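You operate a simulated robot arm through the tools that you are given. There is no shell and no other tool. Be economical: measure what you need, move in short steps, check, and stop when the job is done.

You run a simulated robot arm. Do the job below in one go: nothing can be reset, and whatever is moved stays where it is left.

TASK
Load the purple strand into the printer.
Fine: feed lever open, its tailed clip into the feed pocket, lever shut, door shut, one push on Load; done when the screen says Loaded. Print is not pushed. Where these are worked on the way, their far stop is far enough and under half their travel is too little: feed lever.

Only the result counts: the job must be done as asked and must still hold three seconds after the hand-in. Knocking over, shifting, dropping, spilling or breaking anything else fails it.

THE ROBOT
A 6-joint arm with a two-finger parallel gripper on a trunk, on a base that drives. Base frame: it is fixed to the floor where the robot stands at the start and does not move with it; the origin is under the middle of the robot, x ahead of it, y to its left, z up; the surface under the hand at the start is at about z = 0.85. Readings come in m, degrees, newtons and seconds.
With the tool pointing down near the work surface it reaches from about 0.3 to 0.8 m from the robot's upright axis, wherever it stands. Its first joint turns from -166.0 to 166.0 degrees. Places, roughly: feed lever [0.7, -0.1, 1]; feed pocket of the printer [0.7, -0.1, 0.9]; load button [0.6, -0.5, 1.3]; print button [0.6, -0.5, 1.3]; printer [0.8, -0.2, 1.1]; printer door [0.5, -0.5, 1.1]. Payload 3.43 kg.
Tool frame: the origin (TCP) lies between the finger pads and is the grasp point; the fingertips stand 0.034 m ahead of it; z points along the fingers, y is the line along which they close. The gripper opens to 0.128 m. The fingers are 0.024 m wide and 0.012 m thick; the gripper's body (0.048 by 0.13 m) begins 0.096 m behind the TCP.
Orientation is that of the tool frame in the base frame, as a unit quaternion [x, y, z, w]. With the fingers straight down and closing along the base's y, the tool's x points along the base's -x, its y along +y and its z along -z.

THE INTERFACE
- The arm moves only by the tool arm_command. Its argument "plan" is a list of rows, each a list of 2 entries, a list of its own where there are three numbers: the shift along the tool's x, y, z in m, then the turn, a rotation vector about the tool's x, y, z in degrees. In form: [[[dx, dy, dz], [ax, ay, az]], ...]. A call has 1 to 8 rows; each row shifts and turns the commanded pose from where the row before left it, along the tool's axes as they then stand. "claw" is the gripper command, from -1 (fully open) to 1 (shut), values between in proportion, set as the call begins (left out, the last holds). Rows are played at 5 a second. More than 0.05 m and 8.6 degrees between two rows, or a gripper value outside its range, and nothing of the call is played. A pose out of reach is approached as far as the arm can. The call stops where the force on the tool passes 70 N (or 10 N more than at its start, if that is more) or the arm is blocked; 0.2 s more then pass. Each finger travels about 0.045 m/s and halts on what it meets, pressing with about 38 N; the grip force reading is that of the motor and also rises with nothing between the fingers. The clock runs only during rows and for 0.2 s after the last one: add rows that do not move to give the fingers time. It gives the time, the measured TCP pose, the force on the tool (base axes), the opening and the grip force at its end, in the units of the frame above (readings bear some noise), with the torque about the TCP (base axes, N m) and any sound that the robot's microphone picked up, and new pictures: "views" is both (left out), scene, wrist or none.
- Cameras (640 x 400 px; columns grow to the right, rows downward): "scene" is now at [0.0109, 0.1086, 1.5185]; the picture's right is [-0.57, -0.82, 0.00], its down [-0.50, 0.35, -0.79] and it looks along [0.65, -0.45, -0.61] (base axes); focal length 256 px, centre (320, 200). "wrist" rides on the gripper at [0.076, -0.011, -0.16] in the tool frame; the picture's right is [0.15, 0.99, 0.00], its down [-0.88, 0.13, -0.46] and it looks along [-0.45, 0.07, 0.89] (tool axes); focal length 234 px, centre (320, 200). There is no depth. A picture from a camera that has moved, and an enlarged one, comes with that camera's place and axes in the base frame and with its lens.
- steer(legs): drives the robot by 1 to 6 legs, each [ahead, turn to the left] in m and degrees, along the robot's own axes; the way and the turn of a leg run together, so that a leg with both is an arc; at most 1.5 m and 180 degrees a leg. The arm and the cameras ride along, it lands a little off, and it stops where it bumps. It gives what a move gives, and a new picture of the scene camera.
- turn_head(pan, tilt): turns the head with the scene camera to pan (to the left, within 155 degrees either way) and tilt (down, from -29 to 69), counted from straight ahead of the robot. It gives what a move gives, and a new picture of the scene camera.
- close_up(camera, box): a new picture of the part [left, top, right, bottom] of that camera's present view, enlarged. No time passes.
- hand_in(): hands the job in; it is judged then, once.

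Work in short steps. Places have to be worked out from the pictures, the camera data and where the tool is seen: move nearer, look again, correct. Check each grasp and each placing, and mend what went wrong. You have 120 turns and 260 pictures in all, those below and enlarged ones among them. Open the gripper and draw the arm clear of the work before you hand the job in, unless the task says otherwise; then end with one line.

The tools are called after "Emit:" as a command line: name --argument value ..., lists and objects as JSON in quotes. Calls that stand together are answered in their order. arm_command: Moves the arm, as the interface text tells. Its arguments: {"type":"object","properties":{"plan":{"type":"array"},"claw":{"type":"number"},"views":{"type":"string","enum":["both","scene","wrist","none"]}},"required":["plan"]} The other tools are called the same way: steer (legs) drives the base; turn_head (pan, tilt) turns the head that bears the scene camera; close_up (camera, box) takes an enlarged picture of a part of a camera's view; hand_in () hands the job in.

At the start:

```text
t: 0.0
eef_pos: [0.4687, -0.2819, 0.9991]
tool_rot: [0.0, 1.0, 0.0, 0.0]
wrist_force: [0.7, 0.4, 0.1]
torque: [0.01, 0.01, 0.0]
opening: 0.1278
finger_force: 0.1
robot x, y, heading: [0.0035, -0.0, -0.2]
head pan, tilt: [-35.0, 37.6]
```

scene: 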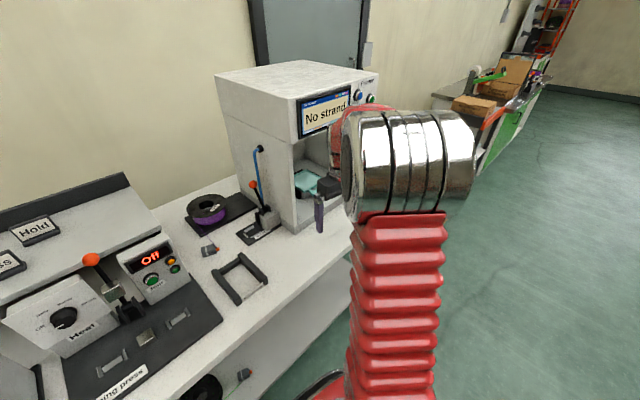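
wrist: 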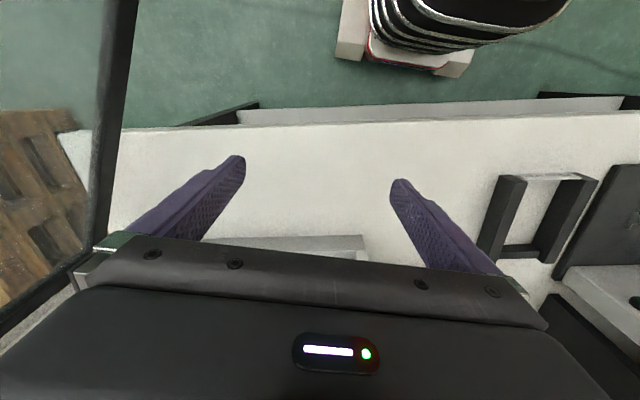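

The printer, spool and lever are in view at centre-left of the scene picture. I enlarge that part to find the strand's clip, the lever and the pocket.

Emit:
close_up --camera "scene" --box '[170, 130, 350, 310]'

Emit:
close_up --camera "scene" --box '[260, 60, 400, 150]'

Emit:
close_up --camera "scene" --box '[0, 200, 320, 400]'

```text
2.22 times, centred on (260, 220) of scene
camera zoom: at [0.0109, 0.1086, 1.5185], right [-0.57, -0.82, 0.0], down [-0.5, 0.35, -0.79], along [0.65, -0.45, -0.61], focal length 568 px, centre (453, 156)
```

zoom: 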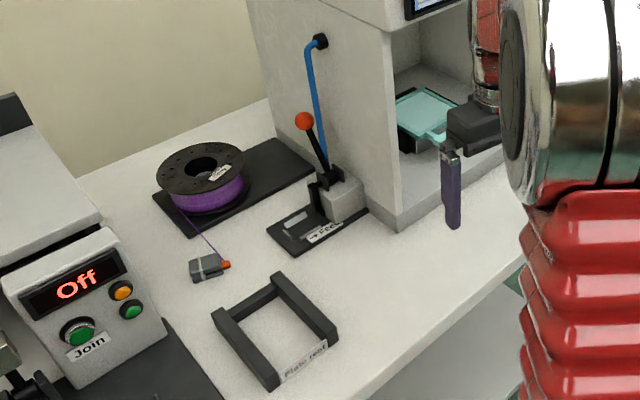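

```text
4.44 times, centred on (330, 105) of scene
camera zoom: at [0.0109, 0.1086, 1.5185], right [-0.57, -0.82, 0.0], down [-0.5, 0.35, -0.79], along [0.65, -0.45, -0.61], focal length 1136 px, centre (276, 622)
```

zoom: 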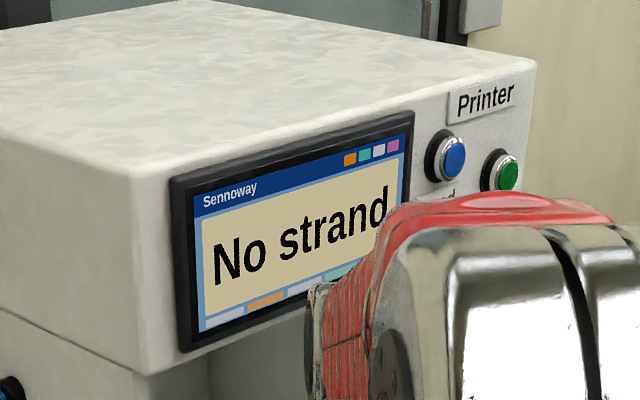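

```text
2.00 times, centred on (160, 300) of scene
camera zoom: at [0.0109, 0.1086, 1.5185], right [-0.57, -0.82, 0.0], down [-0.5, 0.35, -0.79], along [0.65, -0.45, -0.61], focal length 511 px, centre (640, 0)
```

zoom: 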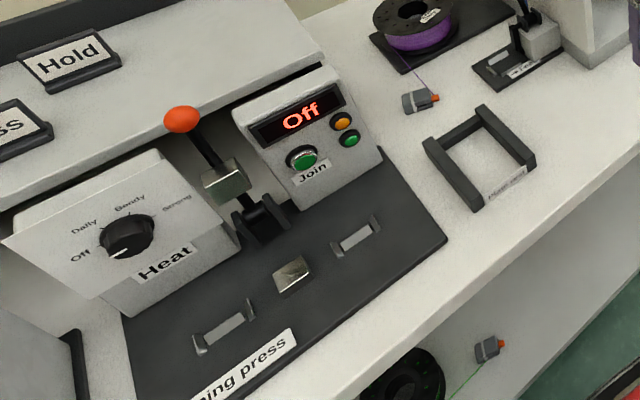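

The purple strand's clip lies near (0.70, 0.09, 0.86) and the lever near (0.72, -0.11). I move the arm sideways to y≈0.07 and up a bit, so both cameras can see them.

Emit:
arm_command --plan '[[[0, 0.05, -0.02], [0, 0, 0]], [[0, 0.05, -0.02], [0, 0, 0]], [[0, 0.05, -0.02], [0, 0, 0]], [[0, 0.05, -0.02], [0, 0, 0]], [[0, 0.05, 0], [0, 0, 0]], [[0, 0.05, 0], [0, 0, 0]], [[0, 0.05, 0], [0, 0, 0]], [[0, 0, 0], [0, 0, 0]]]'

```text
refused: row 1 steps farther than a row can; nothing moved
```

The step was a little over the limit; I repeat it with smaller steps.

Emit:
arm_command --plan '[[[0, 0.045, -0.015], [0, 0, 0]], [[0, 0.045, -0.015], [0, 0, 0]], [[0, 0.045, -0.015], [0, 0, 0]], [[0, 0.045, -0.015], [0, 0, 0]], [[0, 0.045, -0.015], [0, 0, 0]], [[0, 0.045, 0], [0, 0, 0]], [[0, 0.045, 0], [0, 0, 0]], [[0, 0.045, 0], [0, 0, 0]]]'

```text
t: 1.8
eef_pos: [0.4678, 0.0759, 1.0768]
tool_rot: [0.0, 1.0, 0.0, 0.0]
wrist_force: [-0.2, -0.1, 0.4]
torque: [-0.05, 0.01, -0.03]
opening: 0.1278
finger_force: 0.1
robot x, y, heading: [0.002, 0.0014, 0.1]
head pan, tilt: [-35.0, 37.6]
camera scene: at [0.0108, 0.1087, 1.5185], right [-0.57, -0.82, 0.0], down [-0.5, 0.35, -0.79], along [0.65, -0.45, -0.61], focal length 256 px, centre (320, 200)
camera wrist: at [0.3908, 0.0656, 1.2351], right [-0.15, 0.99, 0.0], down [0.88, 0.13, 0.46], along [0.45, 0.07, -0.89], focal length 234 px, centre (320, 200)
```

scene: 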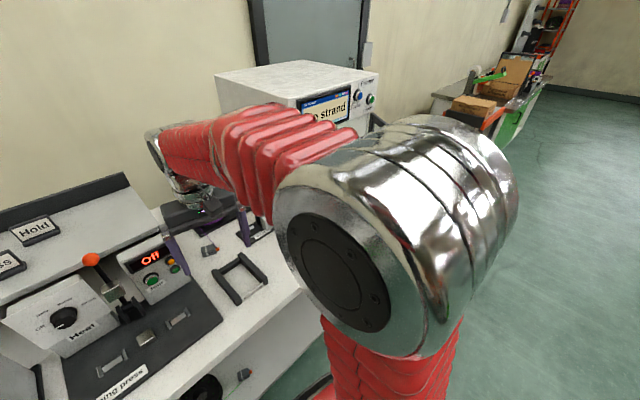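
wrist: 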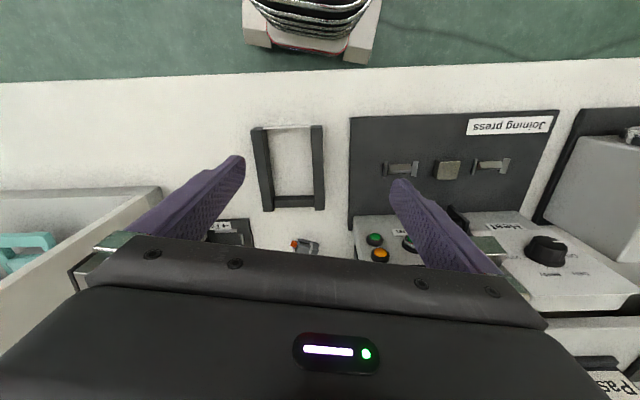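

The clip is at wrist pixel (305,247), with the orange tip toward -y. I enlarge it along with the feed unit.

Emit:
close_up --camera "wrist" --box '[180, 190, 340, 270]'

Emit:
close_up --camera "scene" --box '[150, 170, 310, 310]'

```text
4.00 times, centred on (260, 230) of wrist
camera zoom: at [0.3908, 0.0656, 1.2351], right [-0.15, 0.99, 0.0], down [0.88, 0.13, 0.46], along [0.45, 0.07, -0.89], focal length 937 px, centre (560, 80)
```

zoom: 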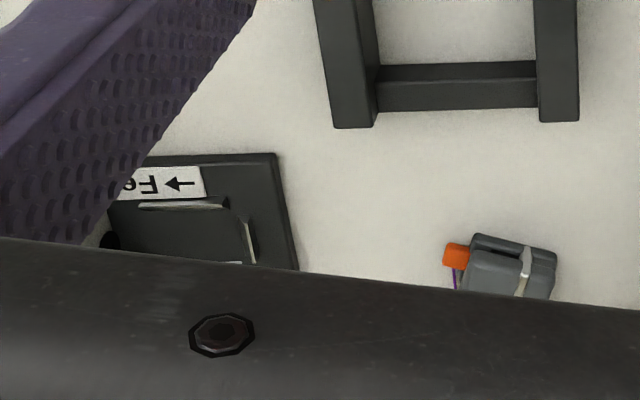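

```text
2.86 times, centred on (230, 240) of scene
camera zoom: at [0.0108, 0.1087, 1.5185], right [-0.57, -0.82, 0.0], down [-0.5, 0.35, -0.79], along [0.65, -0.45, -0.61], focal length 730 px, centre (577, 86)
```

zoom: 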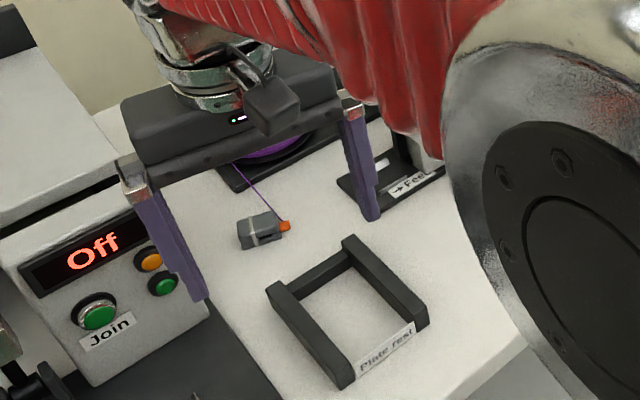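

The feed arrow points toward -y, into the printer. I turn the tool by +90° about its axis, so the wrist camera sits on the +y side looking at the lever and pocket, and the fingers close along x.

Emit:
arm_command --plan '[[[0, 0, -0.005], [0, 0, 8.5]], [[0, 0, -0.005], [0, 0, 8.5]], [[0, 0, -0.005], [0, 0, 8.5]], [[0, 0, -0.005], [0, 0, 8.5]], [[0, 0, -0.005], [0, 0, 8.5]], [[0, 0, -0.005], [0, 0, 8.5]], [[0, 0, 0], [0, 0, 8.5]], [[0, 0, 0], [0, 0, 8.5]]]' --views "none"

Emit:
arm_command --plan '[[[0, 0, 0], [0, 0, 8.5]], [[0, 0, 0], [0, 0, 8.5]], [[0, 0, 0], [0, 0, 5]], [[0.0, 0.03, 0], [0, 0, 0]], [[0.0, 0.03, 0], [0, 0, 0]], [[0, 0, 0], [0, 0, 0]]]'

```text
t: 3.6
eef_pos: [0.4679, 0.0783, 1.1058]
tool_rot: [0.561, 0.828, -0.001, 0.0]
wrist_force: [0.6, -0.1, 0.3]
torque: [0.01, 0.03, -0.01]
opening: 0.128
finger_force: 0.1
robot x, y, heading: [-0.001, -0.0025, -0.1]
head pan, tilt: [-35.0, 37.6]
```

```text
t: 5.0
eef_pos: [0.5285, 0.076, 1.1063]
tool_rot: [0.707, 0.707, 0.0, 0.0]
wrist_force: [0.1, 0.3, -0.6]
torque: [-0.02, 0.01, -0.02]
opening: 0.1283
finger_force: 0.1
robot x, y, heading: [0.0005, 0.0002, 0.0]
head pan, tilt: [-35.0, 37.6]
camera scene: at [0.0109, 0.1086, 1.5185], right [-0.57, -0.82, 0.0], down [-0.5, 0.35, -0.79], along [0.65, -0.45, -0.61], focal length 256 px, centre (320, 200)
camera wrist: at [0.5163, 0.1521, 1.2655], right [0.99, 0.15, 0.0], down [0.13, -0.88, 0.46], along [0.07, -0.45, -0.89], focal length 234 px, centre (320, 200)
```

scene: 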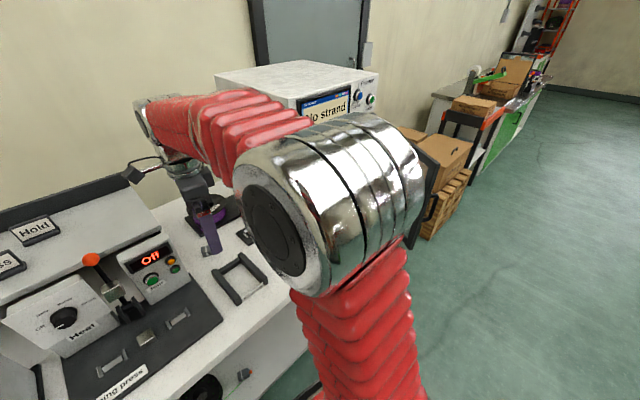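
wrist: 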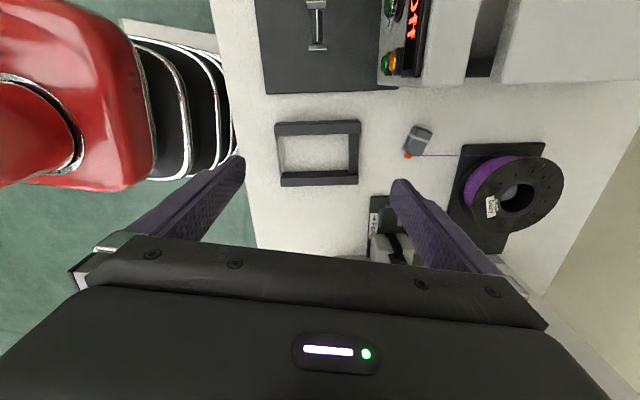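

The view confirms the clip at (0.698, 0.087). I move the hand to above about (0.69, -0.03, 1.15) to look down at the lever and pocket.

Emit:
arm_command --plan '[[[0, 0.04, -0.01], [0, 0, 0]], [[0, 0.04, -0.01], [0, 0, 0]], [[-0.025, 0.04, -0.01], [0, 0, 0]], [[-0.03, 0.035, -0.01], [0, 0, 0]], [[-0.03, 0.01, 0], [0, 0, 0]], [[-0.02, 0, 0], [0, 0, 0]], [[0, 0, 0], [0, 0, 0]]]'

Emit:
close_up --camera "wrist" --box '[220, 80, 420, 240]'

```text
t: 6.6
eef_pos: [0.6937, -0.0254, 1.1458]
tool_rot: [0.707, 0.707, -0.001, -0.001]
wrist_force: [0.3, 0.7, 0.6]
torque: [0.06, -0.01, 0.04]
opening: 0.1281
finger_force: 0.1
robot x, y, heading: [0.0004, 0.0007, -0.1]
head pan, tilt: [-35.0, 37.6]
camera scene: at [0.0112, 0.1086, 1.5185], right [-0.57, -0.82, 0.0], down [-0.5, 0.35, -0.79], along [0.65, -0.45, -0.61], focal length 256 px, centre (320, 200)
camera wrist: at [0.682, 0.0511, 1.3053], right [0.99, 0.15, 0.0], down [0.13, -0.88, 0.46], along [0.07, -0.45, -0.89], focal length 234 px, centre (320, 200)
```

scene: 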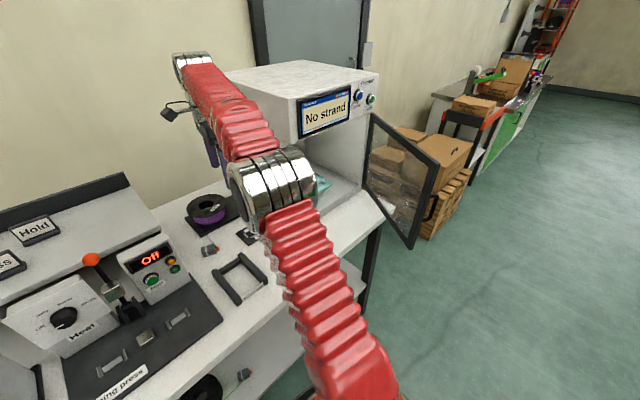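
wrist: 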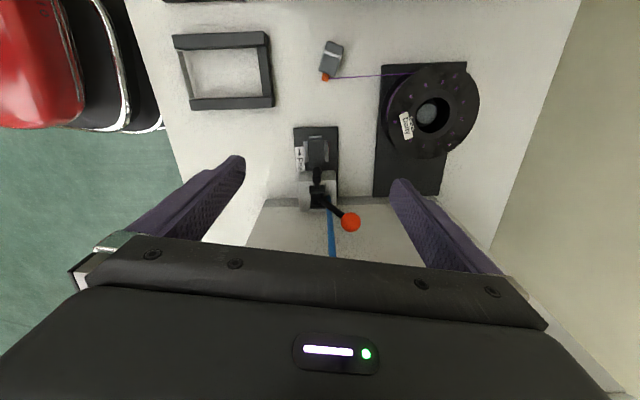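

```text
2.50 times, centred on (320, 160) of wrist
camera zoom: at [0.682, 0.0511, 1.3053], right [0.99, 0.15, 0.0], down [0.13, -0.88, 0.46], along [0.07, -0.45, -0.89], focal length 585 px, centre (320, 300)
```

zoom: 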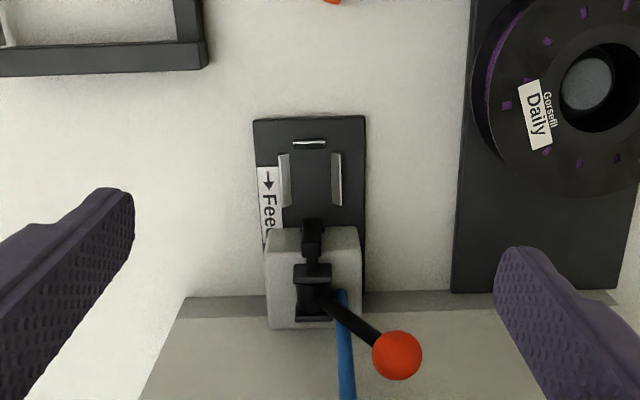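

The feed unit shows a pocket between two rails at about (0.70, -0.09), and a lever pivoted about y at about (0.707, -0.13, 0.93). Its ball leans to +x at (0.752, -0.12, 1.02). To tell whether it is open or shut, I tilt the hand and lower it for a side view.

Emit:
arm_command --plan '[[[0.015, 0, 0], [0, -8.5, 0]], [[0.015, 0, 0], [0, -8.5, 0]], [[0.015, 0, 0], [0, -8.5, 0]], [[0.02, 0, 0], [0, -8.5, 0]], [[0.04, 0, 0.01], [0, -8.5, 0]], [[0.035, 0, 0.01], [0, 0, 0]], [[0.03, 0, 0.01], [0, 0, 0]], [[0, 0, 0], [0, 0, 0]]]'

Emit:
close_up --camera "wrist" --box '[220, 80, 420, 240]'

```text
t: 8.4
eef_pos: [0.6893, 0.0982, 1.0408]
tool_rot: [0.658, 0.659, -0.257, 0.257]
wrist_force: [0.2, 0.2, -0.5]
torque: [-0.05, -0.01, -0.01]
opening: 0.128
finger_force: 0.1
robot x, y, heading: [-0.0015, 0.0015, -0.1]
head pan, tilt: [-35.0, 37.6]
camera scene: at [0.0112, 0.1087, 1.5185], right [-0.57, -0.82, 0.0], down [-0.5, 0.35, -0.79], along [0.65, -0.45, -0.61], focal length 256 px, centre (320, 200)
camera wrist: at [0.6771, 0.2631, 1.1074], right [0.99, 0.11, -0.1], down [0.13, -0.34, 0.93], along [0.07, -0.93, -0.35], focal length 234 px, centre (320, 200)
```

scene: 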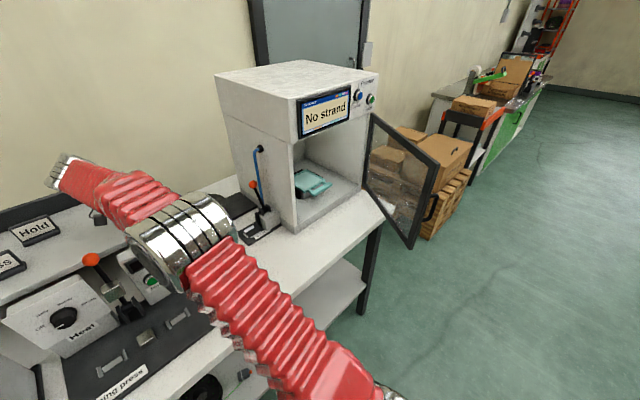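
wrist: 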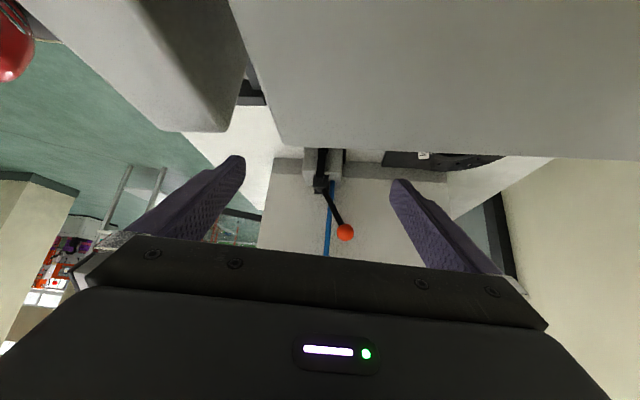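

```text
2.50 times, centred on (320, 160) of wrist
camera zoom: at [0.6771, 0.2631, 1.1074], right [0.99, 0.11, -0.1], down [0.13, -0.34, 0.93], along [0.07, -0.93, -0.35], focal length 585 px, centre (320, 300)
```

zoom: 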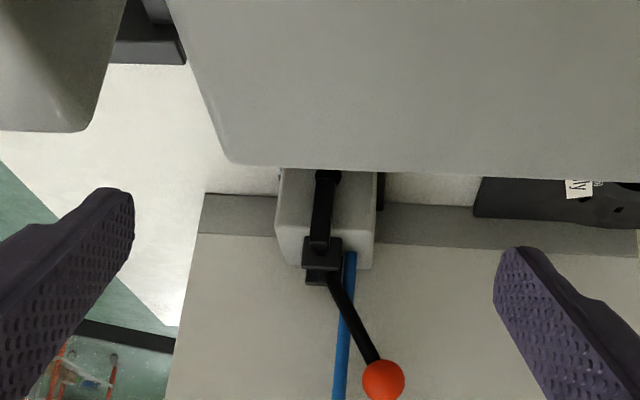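

The scene camera now sees the feed unit freely; I enlarge that.

Emit:
close_up --camera "scene" --box '[225, 140, 305, 250]'

Emit:
close_up --camera "scene" --box '[280, 70, 460, 250]'

```text
3.64 times, centred on (265, 195) of scene
camera zoom: at [0.0112, 0.1087, 1.5185], right [-0.57, -0.82, 0.0], down [-0.5, 0.35, -0.79], along [0.65, -0.45, -0.61], focal length 930 px, centre (520, 218)
```

zoom: 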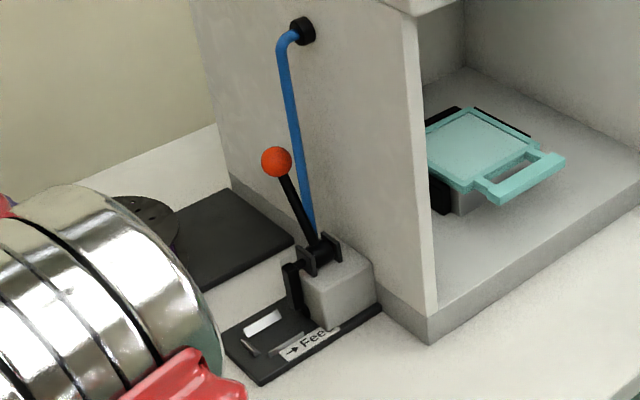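

```text
2.22 times, centred on (370, 160) of scene
camera zoom: at [0.0112, 0.1087, 1.5185], right [-0.57, -0.82, 0.0], down [-0.5, 0.35, -0.79], along [0.65, -0.45, -0.61], focal length 568 px, centre (209, 289)
```

zoom: 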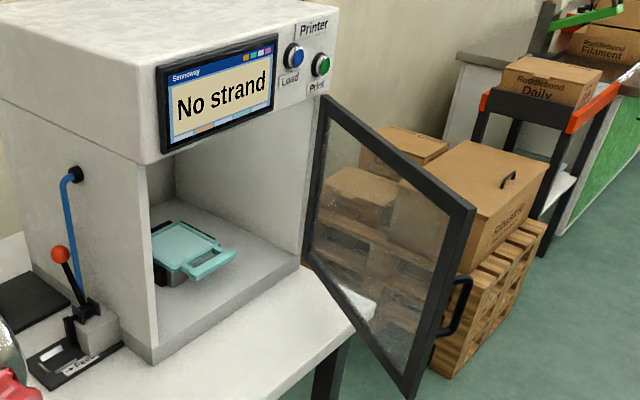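

The lever's foot hangs down in front of the block, so it looks shut; the lever pivots about y, with the ball leaning to +x. I untilt to about 17° and bring the open fingers to straddle the ball.

Emit:
arm_command --plan '[[[0, 0, 0], [0, 8.5, 0]], [[0, 0, 0], [0, 8.5, 0]], [[0, 0, 0], [0, 8.5, 0]], [[-0.0386, 0.0092, 0.0162], [0, 0, 0]], [[-0.0386, 0.0092, 0.0162], [0, 0, 0]], [[-0.0386, 0.0092, 0.0162], [0, 0, 0]], [[-0.0386, 0.0092, 0.0162], [0, 0, 0]], [[0, 0, 0], [0, 0, 0]]]'

Emit:
close_up --camera "wrist" --box '[220, 80, 420, 240]'

```text
t: 10.2
eef_pos: [0.7313, -0.0705, 1.0234]
tool_rot: [0.699, 0.699, -0.104, 0.105]
wrist_force: [-0.2, -0.3, -0.1]
torque: [-0.01, 0.0, 0.0]
opening: 0.1283
finger_force: 0.1
robot x, y, heading: [0.0037, 0.0006, 0.0]
head pan, tilt: [-35.0, 37.6]
camera scene: at [0.0112, 0.1086, 1.5185], right [-0.57, -0.82, 0.0], down [-0.5, 0.35, -0.79], along [0.65, -0.45, -0.61], focal length 256 px, centre (320, 200)
camera wrist: at [0.7189, 0.0495, 1.1534], right [0.99, 0.14, -0.04], down [0.13, -0.71, 0.69], along [0.07, -0.69, -0.72], focal length 234 px, centre (320, 200)
```

scene: 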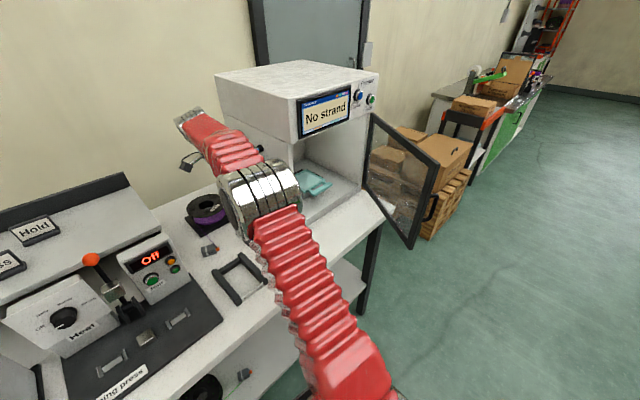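
wrist: 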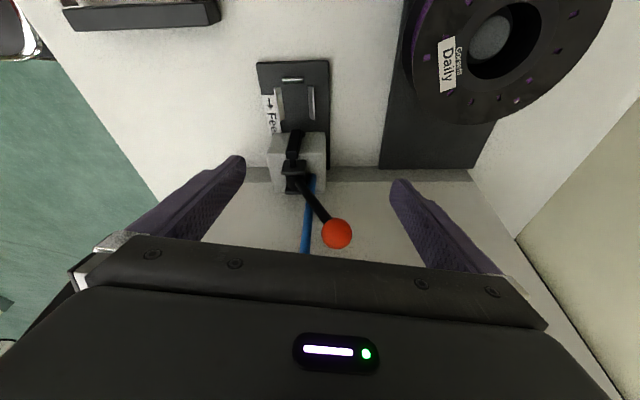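

```text
2.50 times, centred on (320, 160) of wrist
camera zoom: at [0.7189, 0.0495, 1.1534], right [0.99, 0.14, -0.04], down [0.13, -0.71, 0.69], along [0.07, -0.69, -0.72], focal length 585 px, centre (320, 300)
```

zoom: 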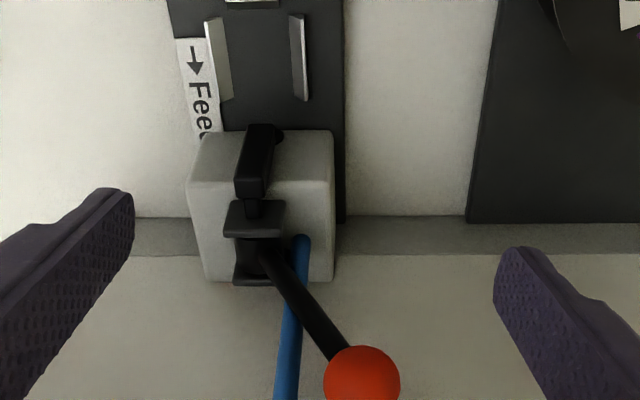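

The ball is at (0.754, -0.12, 1.017). I move in so the fingers straddle it, then push it toward -x with the right finger.

Emit:
arm_command --plan '[[[-0.04, 0, 0.02], [0, 0, 0]], [[0, 0, 0], [0, 0, 0]], [[0, -0.02, 0], [0, 0, 0]], [[0, -0.02, 0], [0, 0, 0]], [[0, -0.015, 0], [0, 0, 0]], [[0, -0.015, 0], [0, 0, 0]], [[0, 0, 0], [0, 0, 0]]]'

```text
t: 11.8
eef_pos: [0.6598, -0.1121, 1.0176]
tool_rot: [0.699, 0.699, -0.104, 0.105]
wrist_force: [-0.4, 0.2, -0.4]
torque: [0.01, 0.0, -0.01]
opening: 0.1284
finger_force: 0.0
robot x, y, heading: [-0.0021, -0.0007, 0.0]
head pan, tilt: [-35.0, 37.6]
camera scene: at [0.0111, 0.1086, 1.5185], right [-0.57, -0.82, 0.0], down [-0.5, 0.35, -0.79], along [0.65, -0.45, -0.61], focal length 256 px, centre (320, 200)
camera wrist: at [0.647, 0.008, 1.1472], right [0.99, 0.14, -0.04], down [0.13, -0.71, 0.69], along [0.07, -0.69, -0.72], focal length 234 px, centre (320, 200)
```

scene: 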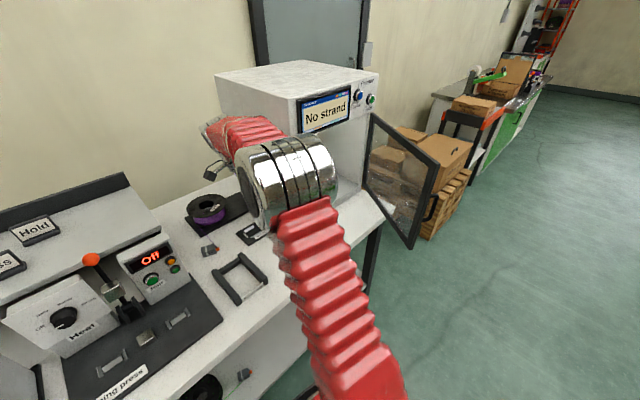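
wrist: 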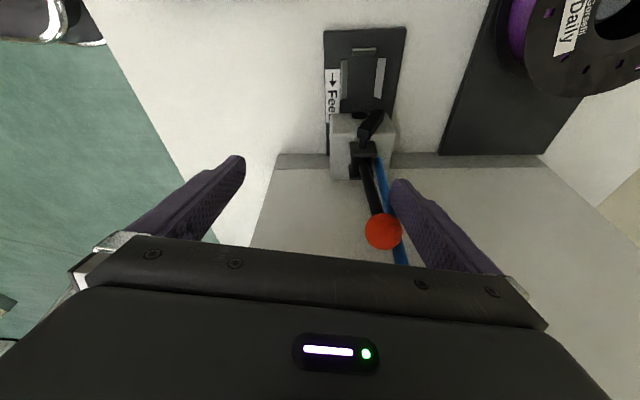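

The lever moves freely toward -x and the foot swings up to +x, so this is the opening direction. I continue to its far stop.

Emit:
arm_command --plan '[[[0, -0.015, 0], [0, 0, 0]], [[0, -0.015, 0], [0, 0, 0]], [[0, -0.015, 0], [0, 0, 0]], [[0, -0.01, 0], [0, 0, 0]], [[0, 0, 0], [0, 0, 0]]]'

```text
t: 13.0
eef_pos: [0.6036, -0.1129, 1.0142]
tool_rot: [0.699, 0.7, -0.105, 0.105]
wrist_force: [0.2, 0.4, 0.3]
torque: [0.02, -0.01, 0.01]
opening: 0.128
finger_force: 0.0
robot x, y, heading: [0.0029, -0.0014, 0.1]
head pan, tilt: [-35.0, 37.6]
camera scene: at [0.0111, 0.1086, 1.5185], right [-0.57, -0.82, 0.0], down [-0.5, 0.35, -0.79], along [0.65, -0.45, -0.61], focal length 256 px, centre (320, 200)
camera wrist: at [0.5915, 0.0072, 1.1459], right [0.99, 0.14, -0.04], down [0.13, -0.71, 0.69], along [0.07, -0.69, -0.72], focal length 234 px, centre (320, 200)
```

scene: 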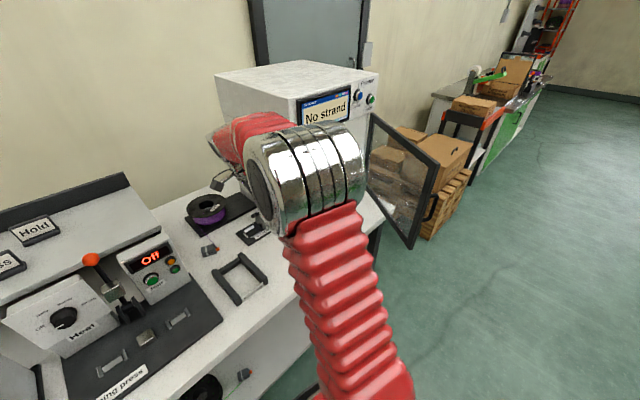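
wrist: 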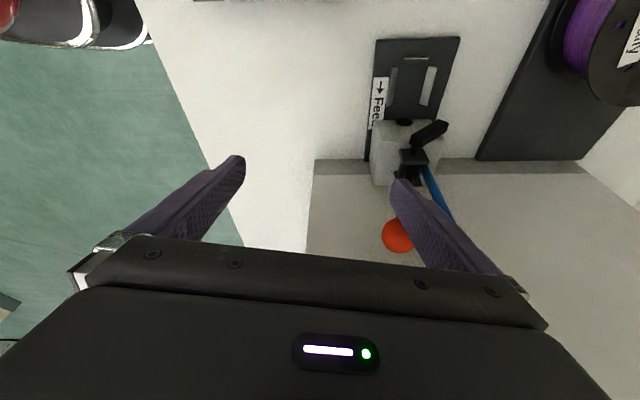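

The lever is now about 30° past upright with no stop yet. I continue with a slight descent.

Emit:
arm_command --plan '[[[0, -0.012, 0.004], [0, 0, 0]], [[0, -0.012, 0.006], [0, 0, 0]], [[0, -0.01, 0.008], [0, 0, 0]], [[0, 0, 0], [0, 0, 0]]]'

Emit:
close_up --camera "wrist" --box '[320, 80, 520, 260]'

```text
t: 14.0
eef_pos: [0.5711, -0.119, 0.9985]
tool_rot: [0.7, 0.699, -0.105, 0.104]
wrist_force: [1.4, 0.5, 0.2]
torque: [0.01, 0.01, 0.0]
opening: 0.1279
finger_force: 0.1
robot x, y, heading: [-0.0034, 0.0007, -0.1]
head pan, tilt: [-35.0, 37.6]
camera scene: at [0.011, 0.1086, 1.5185], right [-0.57, -0.82, 0.0], down [-0.5, 0.35, -0.79], along [0.65, -0.45, -0.61], focal length 256 px, centre (320, 200)
camera wrist: at [0.5581, 0.0015, 1.1288], right [0.99, 0.14, -0.04], down [0.13, -0.71, 0.69], along [0.07, -0.69, -0.72], focal length 234 px, centre (320, 200)
```

scene: 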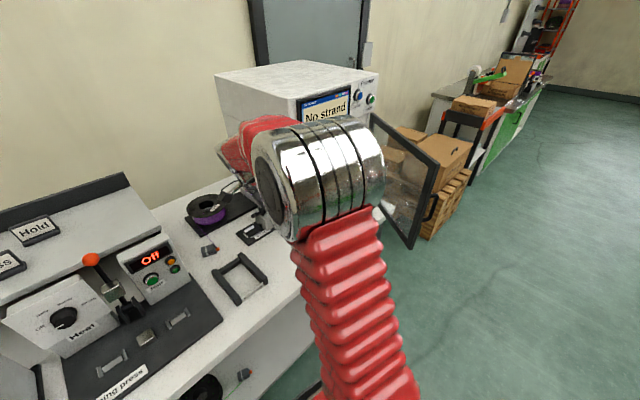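
wrist: 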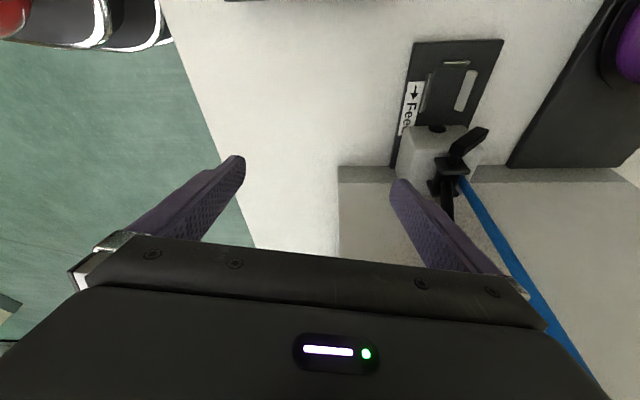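

```text
2.22 times, centred on (420, 170) of wrist
camera zoom: at [0.5581, 0.0015, 1.1288], right [0.99, 0.14, -0.04], down [0.13, -0.71, 0.69], along [0.07, -0.69, -0.72], focal length 520 px, centre (98, 267)
```

zoom: 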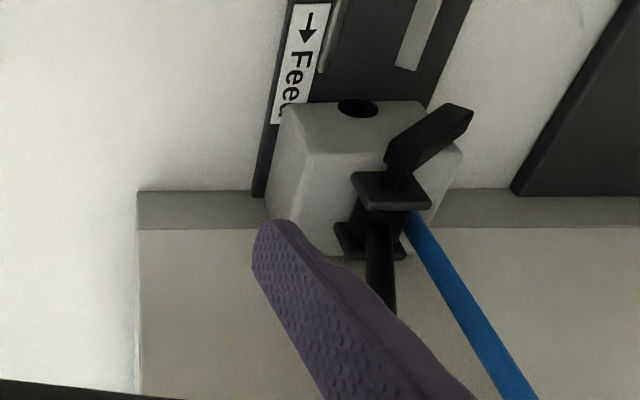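

The foot has swung clear of the feed hole and the finger still pushes (1.4 N). I push a little more until the stop.

Emit:
arm_command --plan '[[[0, -0.01, 0.006], [0, 0, 0]], [[0, -0.01, 0.006], [0, 0, 0]], [[0, -0.01, 0.006], [0, 0, 0]], [[0, 0, 0], [0, 0, 0]]]'

Emit:
close_up --camera "wrist" --box '[320, 80, 520, 260]'

```text
t: 15.0
eef_pos: [0.5409, -0.1243, 0.9809]
tool_rot: [0.699, 0.699, -0.104, 0.104]
wrist_force: [-0.5, 0.0, -0.1]
torque: [-0.01, -0.01, 0.01]
opening: 0.1278
finger_force: 0.0
robot x, y, heading: [0.0002, -0.0016, -0.1]
head pan, tilt: [-35.0, 37.6]
camera scene: at [0.011, 0.1086, 1.5185], right [-0.57, -0.82, 0.0], down [-0.5, 0.35, -0.79], along [0.65, -0.45, -0.61], focal length 256 px, centre (320, 200)
camera wrist: at [0.529, -0.0037, 1.1114], right [0.99, 0.14, -0.04], down [0.13, -0.71, 0.69], along [0.07, -0.69, -0.72], focal length 234 px, centre (320, 200)
```

scene: 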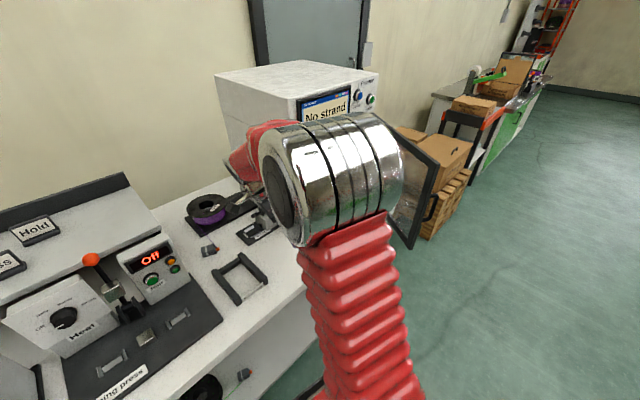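
wrist: 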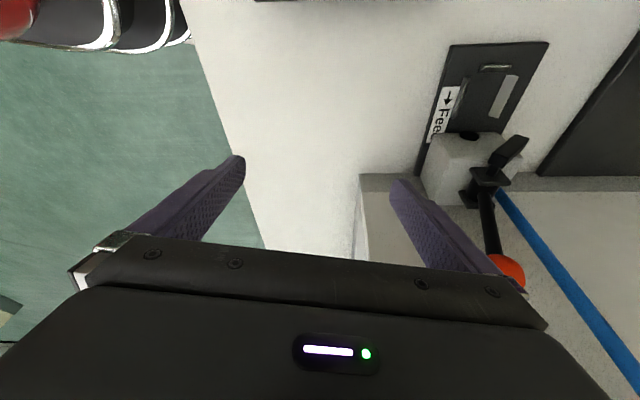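

```text
2.22 times, centred on (420, 170) of wrist
camera zoom: at [0.529, -0.0037, 1.1114], right [0.99, 0.14, -0.04], down [0.13, -0.71, 0.69], along [0.07, -0.69, -0.72], focal length 520 px, centre (98, 267)
```

zoom: 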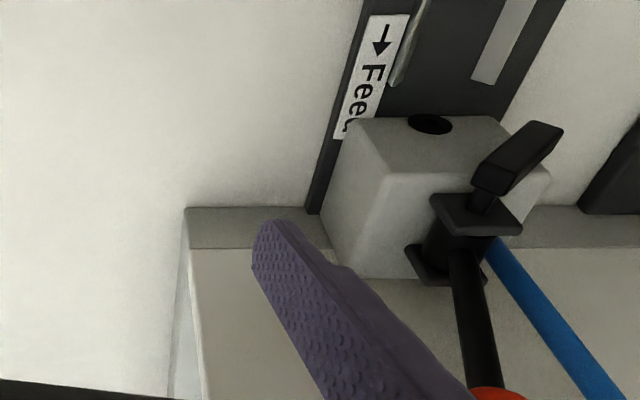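

The ball sits at (0.66, -0.12, 1.03), i.e. -25° from upright, and the finger slid past it on its near side, likely because it met the stop. I go back around and give it a firmer push to be sure.

Emit:
arm_command --plan '[[[0.03, 0, -0.009], [0, 0, 0]], [[0.03, 0, -0.009], [0, 0, 0]], [[0, 0.045, 0], [0, 0, 0]], [[0, 0.045, 0], [0, 0, 0]], [[-0.035, 0, 0], [0, 0, 0]], [[-0.036, 0, 0], [0, 0, 0]], [[0, 0, 0], [0, 0, 0]]]' --views "wrist"

```text
t: 16.6
eef_pos: [0.6333, -0.1301, 1.0009]
tool_rot: [0.699, 0.7, -0.105, 0.105]
wrist_force: [0.1, -0.3, -0.5]
torque: [-0.01, 0.0, 0.01]
opening: 0.1281
finger_force: 0.1
robot x, y, heading: [-0.0019, 0.0003, -0.2]
head pan, tilt: [-35.0, 37.6]
camera wrist: at [0.6199, -0.0098, 1.1317], right [0.99, 0.14, -0.04], down [0.13, -0.71, 0.69], along [0.07, -0.69, -0.72], focal length 234 px, centre (320, 200)
```

wrist: 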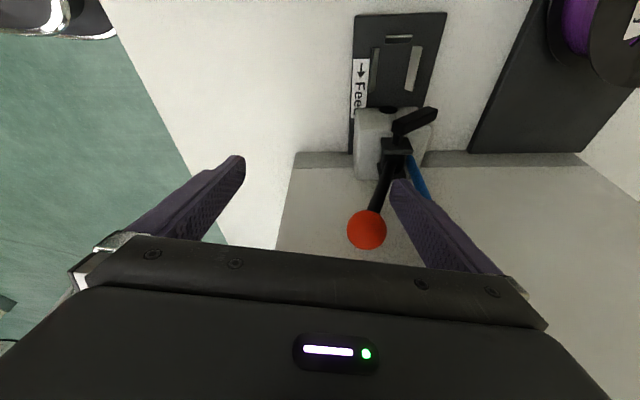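

The ball is now between the fingers, with the right finger on its +x side. I push toward -x.

Emit:
arm_command --plan '[[[0, -0.01, 0], [0, 0, 0]], [[0, -0.01, 0], [0, 0, 0]], [[0, -0.008, 0], [0, 0, 0]], [[0, -0.008, 0], [0, 0, 0]], [[0, 0, 0], [0, 0, 0]]]' --views "wrist"

```text
t: 17.4
eef_pos: [0.6157, -0.1274, 1.0108]
tool_rot: [0.698, 0.701, -0.091, 0.118]
wrist_force: [5.6, 2.3, 5.5]
torque: [0.02, -0.47, 0.2]
opening: 0.1279
finger_force: 0.0
robot x, y, heading: [-0.001, -0.0029, -0.1]
head pan, tilt: [-35.0, 37.6]
stopped in row 4: the force on the tool passed its limit at 79 N (the readings are from after the stop); the commanded pose is now the measured one
camera wrist: at [0.5979, -0.0078, 1.1399], right [0.99, 0.15, -0.01], down [0.11, -0.71, 0.7], along [0.1, -0.69, -0.72], focal length 234 px, centre (320, 200)
```

wrist: 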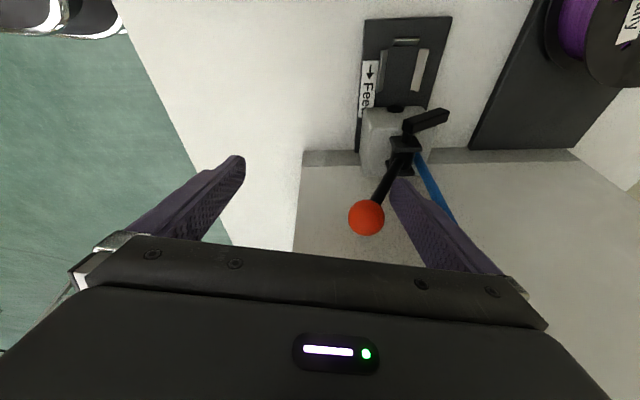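

The lever hit its hard stop (79 N at -x side), so it is fully open. I back away, straighten the tool, and go above the clip.

Emit:
arm_command --plan '[[[0, 0.006, 0], [0, 0, 0]], [[0.045, 0, 0], [0, 0, 0]], [[0.045, 0, 0], [0, 0, 0]], [[0, 0, 0], [1.1, 8.4, 0]], [[0, 0, 0], [1.1, 8.4, 0.2]], [[0.04, 0.026, -0.004], [0, 0, 0]], [[0.04, 0.026, -0.004], [0, 0, 0]], [[0.04, 0.026, -0.004], [0, 0, 0]]]'

Emit:
close_up --camera "wrist" --box '[240, 90, 400, 240]'

```text
t: 19.2
eef_pos: [0.6952, 0.0745, 0.9939]
tool_rot: [0.707, 0.707, -0.003, 0.0]
wrist_force: [-0.1, -0.1, 0.2]
torque: [0.05, 0.01, 0.01]
opening: 0.128
finger_force: 0.0
robot x, y, heading: [-0.0029, 0.0006, -0.2]
head pan, tilt: [-35.0, 37.6]
camera scene: at [0.0113, 0.1086, 1.5185], right [-0.57, -0.82, 0.0], down [-0.5, 0.35, -0.79], along [0.65, -0.45, -0.61], focal length 256 px, centre (320, 200)
camera wrist: at [0.6848, 0.1516, 1.1534], right [0.99, 0.15, -0.01], down [0.13, -0.88, 0.46], along [0.06, -0.45, -0.89], focal length 234 px, centre (320, 200)
```

scene: 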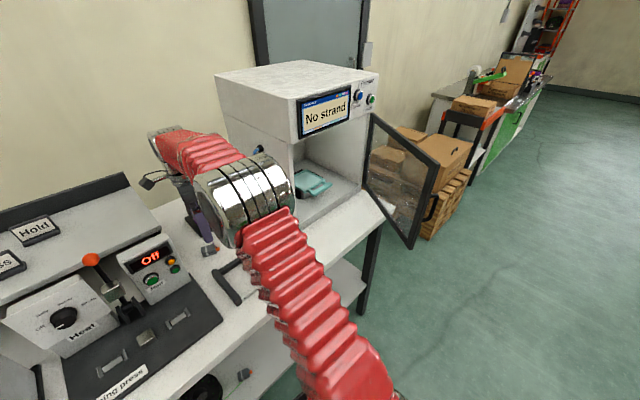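
wrist: 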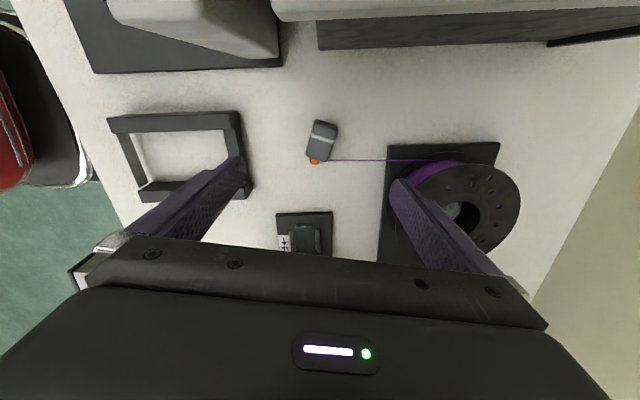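

```text
2.67 times, centred on (320, 165) of wrist
camera zoom: at [0.6848, 0.1516, 1.1534], right [0.99, 0.15, -0.01], down [0.13, -0.88, 0.46], along [0.06, -0.45, -0.89], focal length 624 px, centre (320, 293)
```

zoom: 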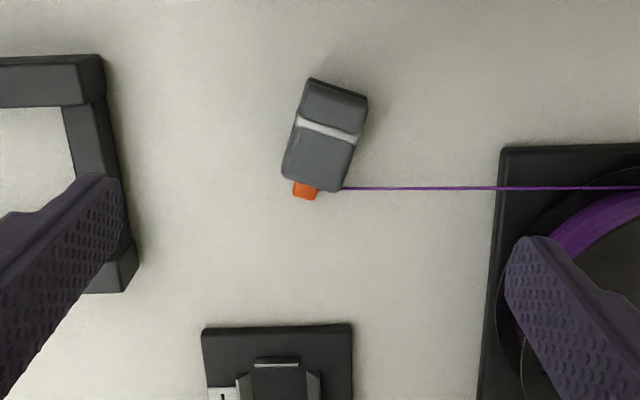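

The clip's middle is at about (0.695, 0.087), 46×28 mm, with its tip aimed at (-0.135, -0.99). I narrow the fingers to about 7 cm to stay off the spool, yaw 7.7° to match, and come lower.

Emit:
arm_command --plan '[[[0.012, 0, 0.02], [0, 0, 7.7]], [[0, 0, 0.02], [0, 0, 0]], [[0, 0, 0.02], [0, 0, 0]], [[0, 0, 0], [0, 0, 0]]]' --claw -0.09 --views "wrist"

Emit:
close_up --camera "wrist" --box '[240, 90, 400, 240]'

Emit:
close_up --camera "scene" --box '[190, 220, 270, 270]'

```text
t: 20.2
eef_pos: [0.6969, 0.0882, 0.9316]
tool_rot: [0.753, 0.658, -0.003, 0.001]
wrist_force: [0.3, 0.8, -0.3]
torque: [-0.01, 0.0, 0.03]
opening: 0.0697
finger_force: 0.0
robot x, y, heading: [0.0013, 0.0019, 0.1]
head pan, tilt: [-35.0, 37.6]
camera wrist: at [0.6959, 0.166, 1.0918], right [1.0, 0.01, -0.01], down [0.01, -0.89, 0.46], along [0.0, -0.46, -0.89], focal length 234 px, centre (320, 200)
```

wrist: 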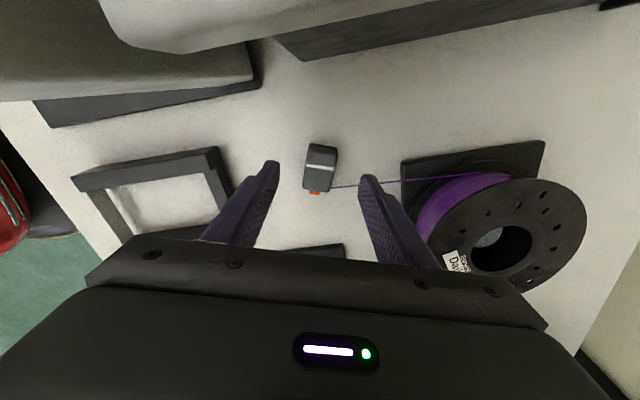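

```text
2.67 times, centred on (320, 165) of wrist
camera zoom: at [0.6959, 0.166, 1.0918], right [1.0, 0.01, -0.01], down [0.01, -0.89, 0.46], along [0.0, -0.46, -0.89], focal length 624 px, centre (320, 293)
```

zoom: 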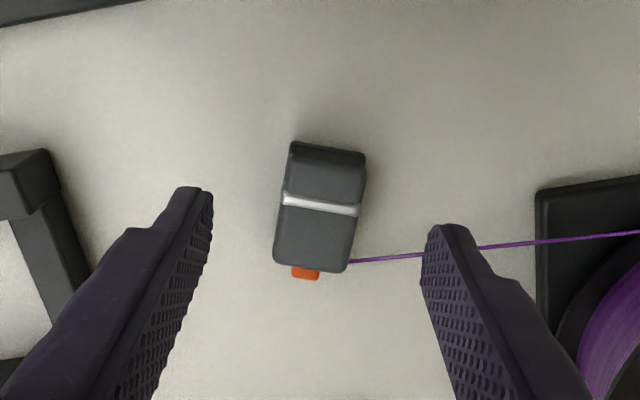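

```text
8.00 times, centred on (230, 245) of scene
camera zoom: at [0.0116, 0.1086, 1.5185], right [-0.57, -0.82, 0.0], down [-0.5, 0.35, -0.79], along [0.65, -0.45, -0.61], focal length 2045 px, centre (1040, -160)
```

zoom: 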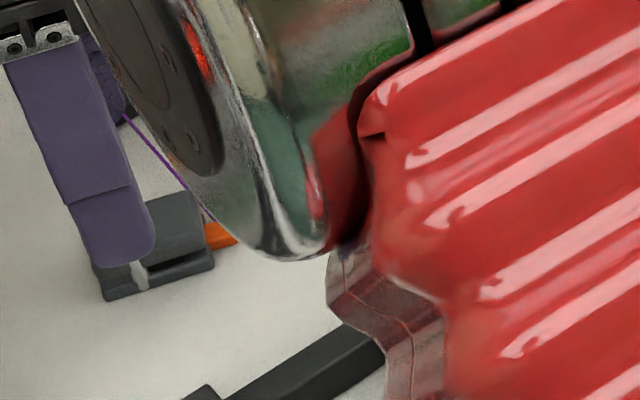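

The clip lies centred under the fingers. I descend so that the tips reach about z=0.862 (gripping only the upper half, leaving clearance for the rails) and close.

Emit:
arm_command --plan '[[[-0.001, -0.001, 0.018], [0, 0, 0]], [[0, 0, 0.018], [0, 0, 0]], [[0, 0, 0], [0, 0, 0]]]' --views "wrist"

Emit:
close_up --camera "scene" --box '[170, 210, 250, 260]'

Emit:
close_up --camera "wrist" --box '[240, 90, 400, 240]'

```text
t: 21.0
eef_pos: [0.6955, 0.0879, 0.8975]
tool_rot: [0.753, 0.658, -0.003, 0.0]
wrist_force: [0.0, 0.2, -0.6]
torque: [0.02, 0.0, 0.02]
opening: 0.0698
finger_force: 0.1
robot x, y, heading: [-0.0041, -0.0002, 0.0]
head pan, tilt: [-35.0, 37.6]
camera wrist: at [0.694, 0.1661, 1.0565], right [1.0, 0.01, 0.0], down [0.01, -0.89, 0.46], along [0.0, -0.46, -0.89], focal length 234 px, centre (320, 200)
```

wrist: 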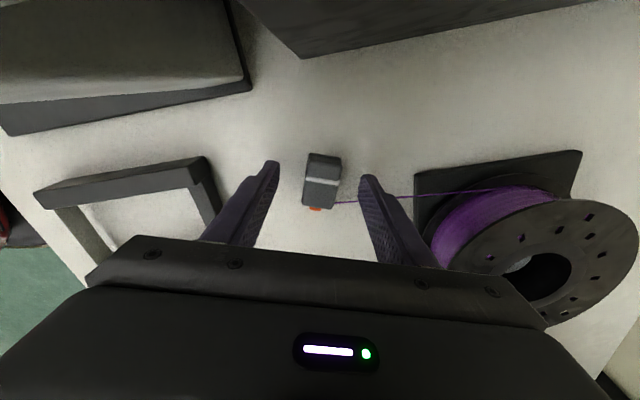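

```text
8.00 times, centred on (210, 235) of scene
camera zoom: at [0.0116, 0.1086, 1.5185], right [-0.57, -0.82, 0.0], down [-0.5, 0.35, -0.79], along [0.65, -0.45, -0.61], focal length 2045 px, centre (1200, -80)
```

zoom: 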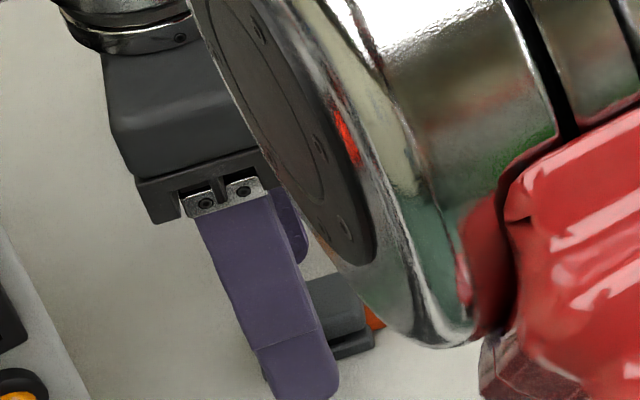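

```text
2.67 times, centred on (320, 165) of wrist
camera zoom: at [0.694, 0.1661, 1.0565], right [1.0, 0.01, 0.0], down [0.01, -0.89, 0.46], along [0.0, -0.46, -0.89], focal length 624 px, centre (320, 293)
```

zoom: 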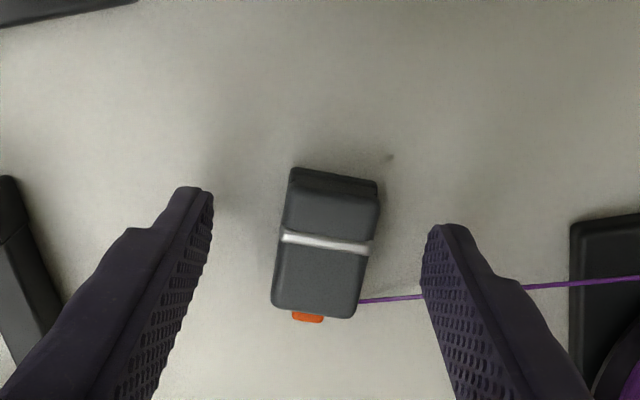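

Clip still centred; the fingertips stand at z≈0.863. I close the gripper.

Emit:
arm_command --plan '[[[0, 0, 0.002], [0, 0, 0]], [[0, 0, 0], [0, 0, 0]], [[0, 0, 0], [0, 0, 0]], [[0, 0, 0], [0, 0, 0]], [[0, 0, 0], [0, 0, 0]]]' --claw 1 --views "wrist"

Emit:
close_up --camera "wrist" --box '[240, 90, 400, 240]'

```text
t: 22.2
eef_pos: [0.6962, 0.0872, 0.896]
tool_rot: [0.753, 0.658, -0.003, 0.0]
wrist_force: [2.3, 3.2, 12.6]
torque: [0.58, 0.34, -0.23]
opening: 0.0287
finger_force: 38.0
robot x, y, heading: [0.0009, 0.0001, -0.0]
head pan, tilt: [-35.0, 37.6]
camera wrist: at [0.6939, 0.1659, 1.0552], right [1.0, 0.01, 0.0], down [0.01, -0.89, 0.46], along [0.0, -0.46, -0.89], focal length 234 px, centre (320, 200)
```

wrist: 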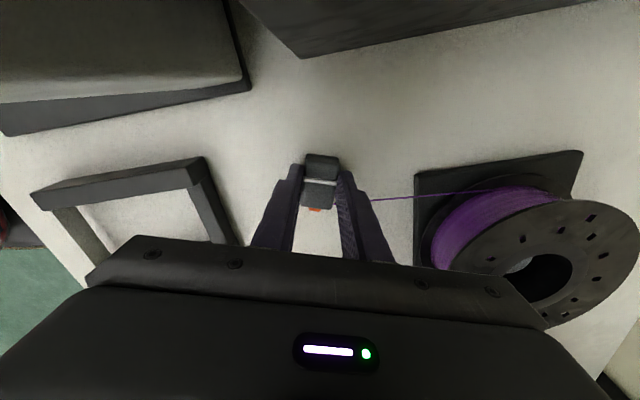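

```text
2.67 times, centred on (320, 165) of wrist
camera zoom: at [0.6939, 0.1659, 1.0552], right [1.0, 0.01, 0.0], down [0.01, -0.89, 0.46], along [0.0, -0.46, -0.89], focal length 624 px, centre (320, 293)
```

zoom: 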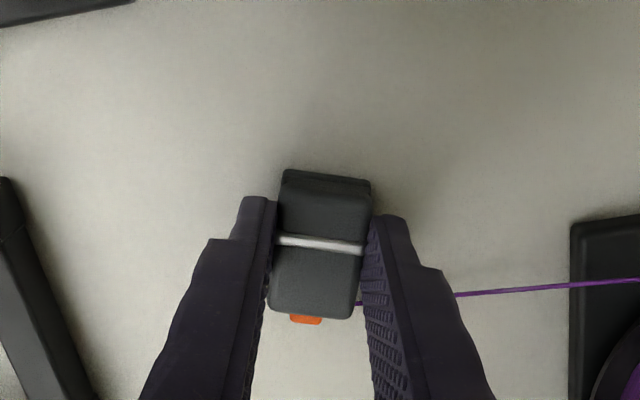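

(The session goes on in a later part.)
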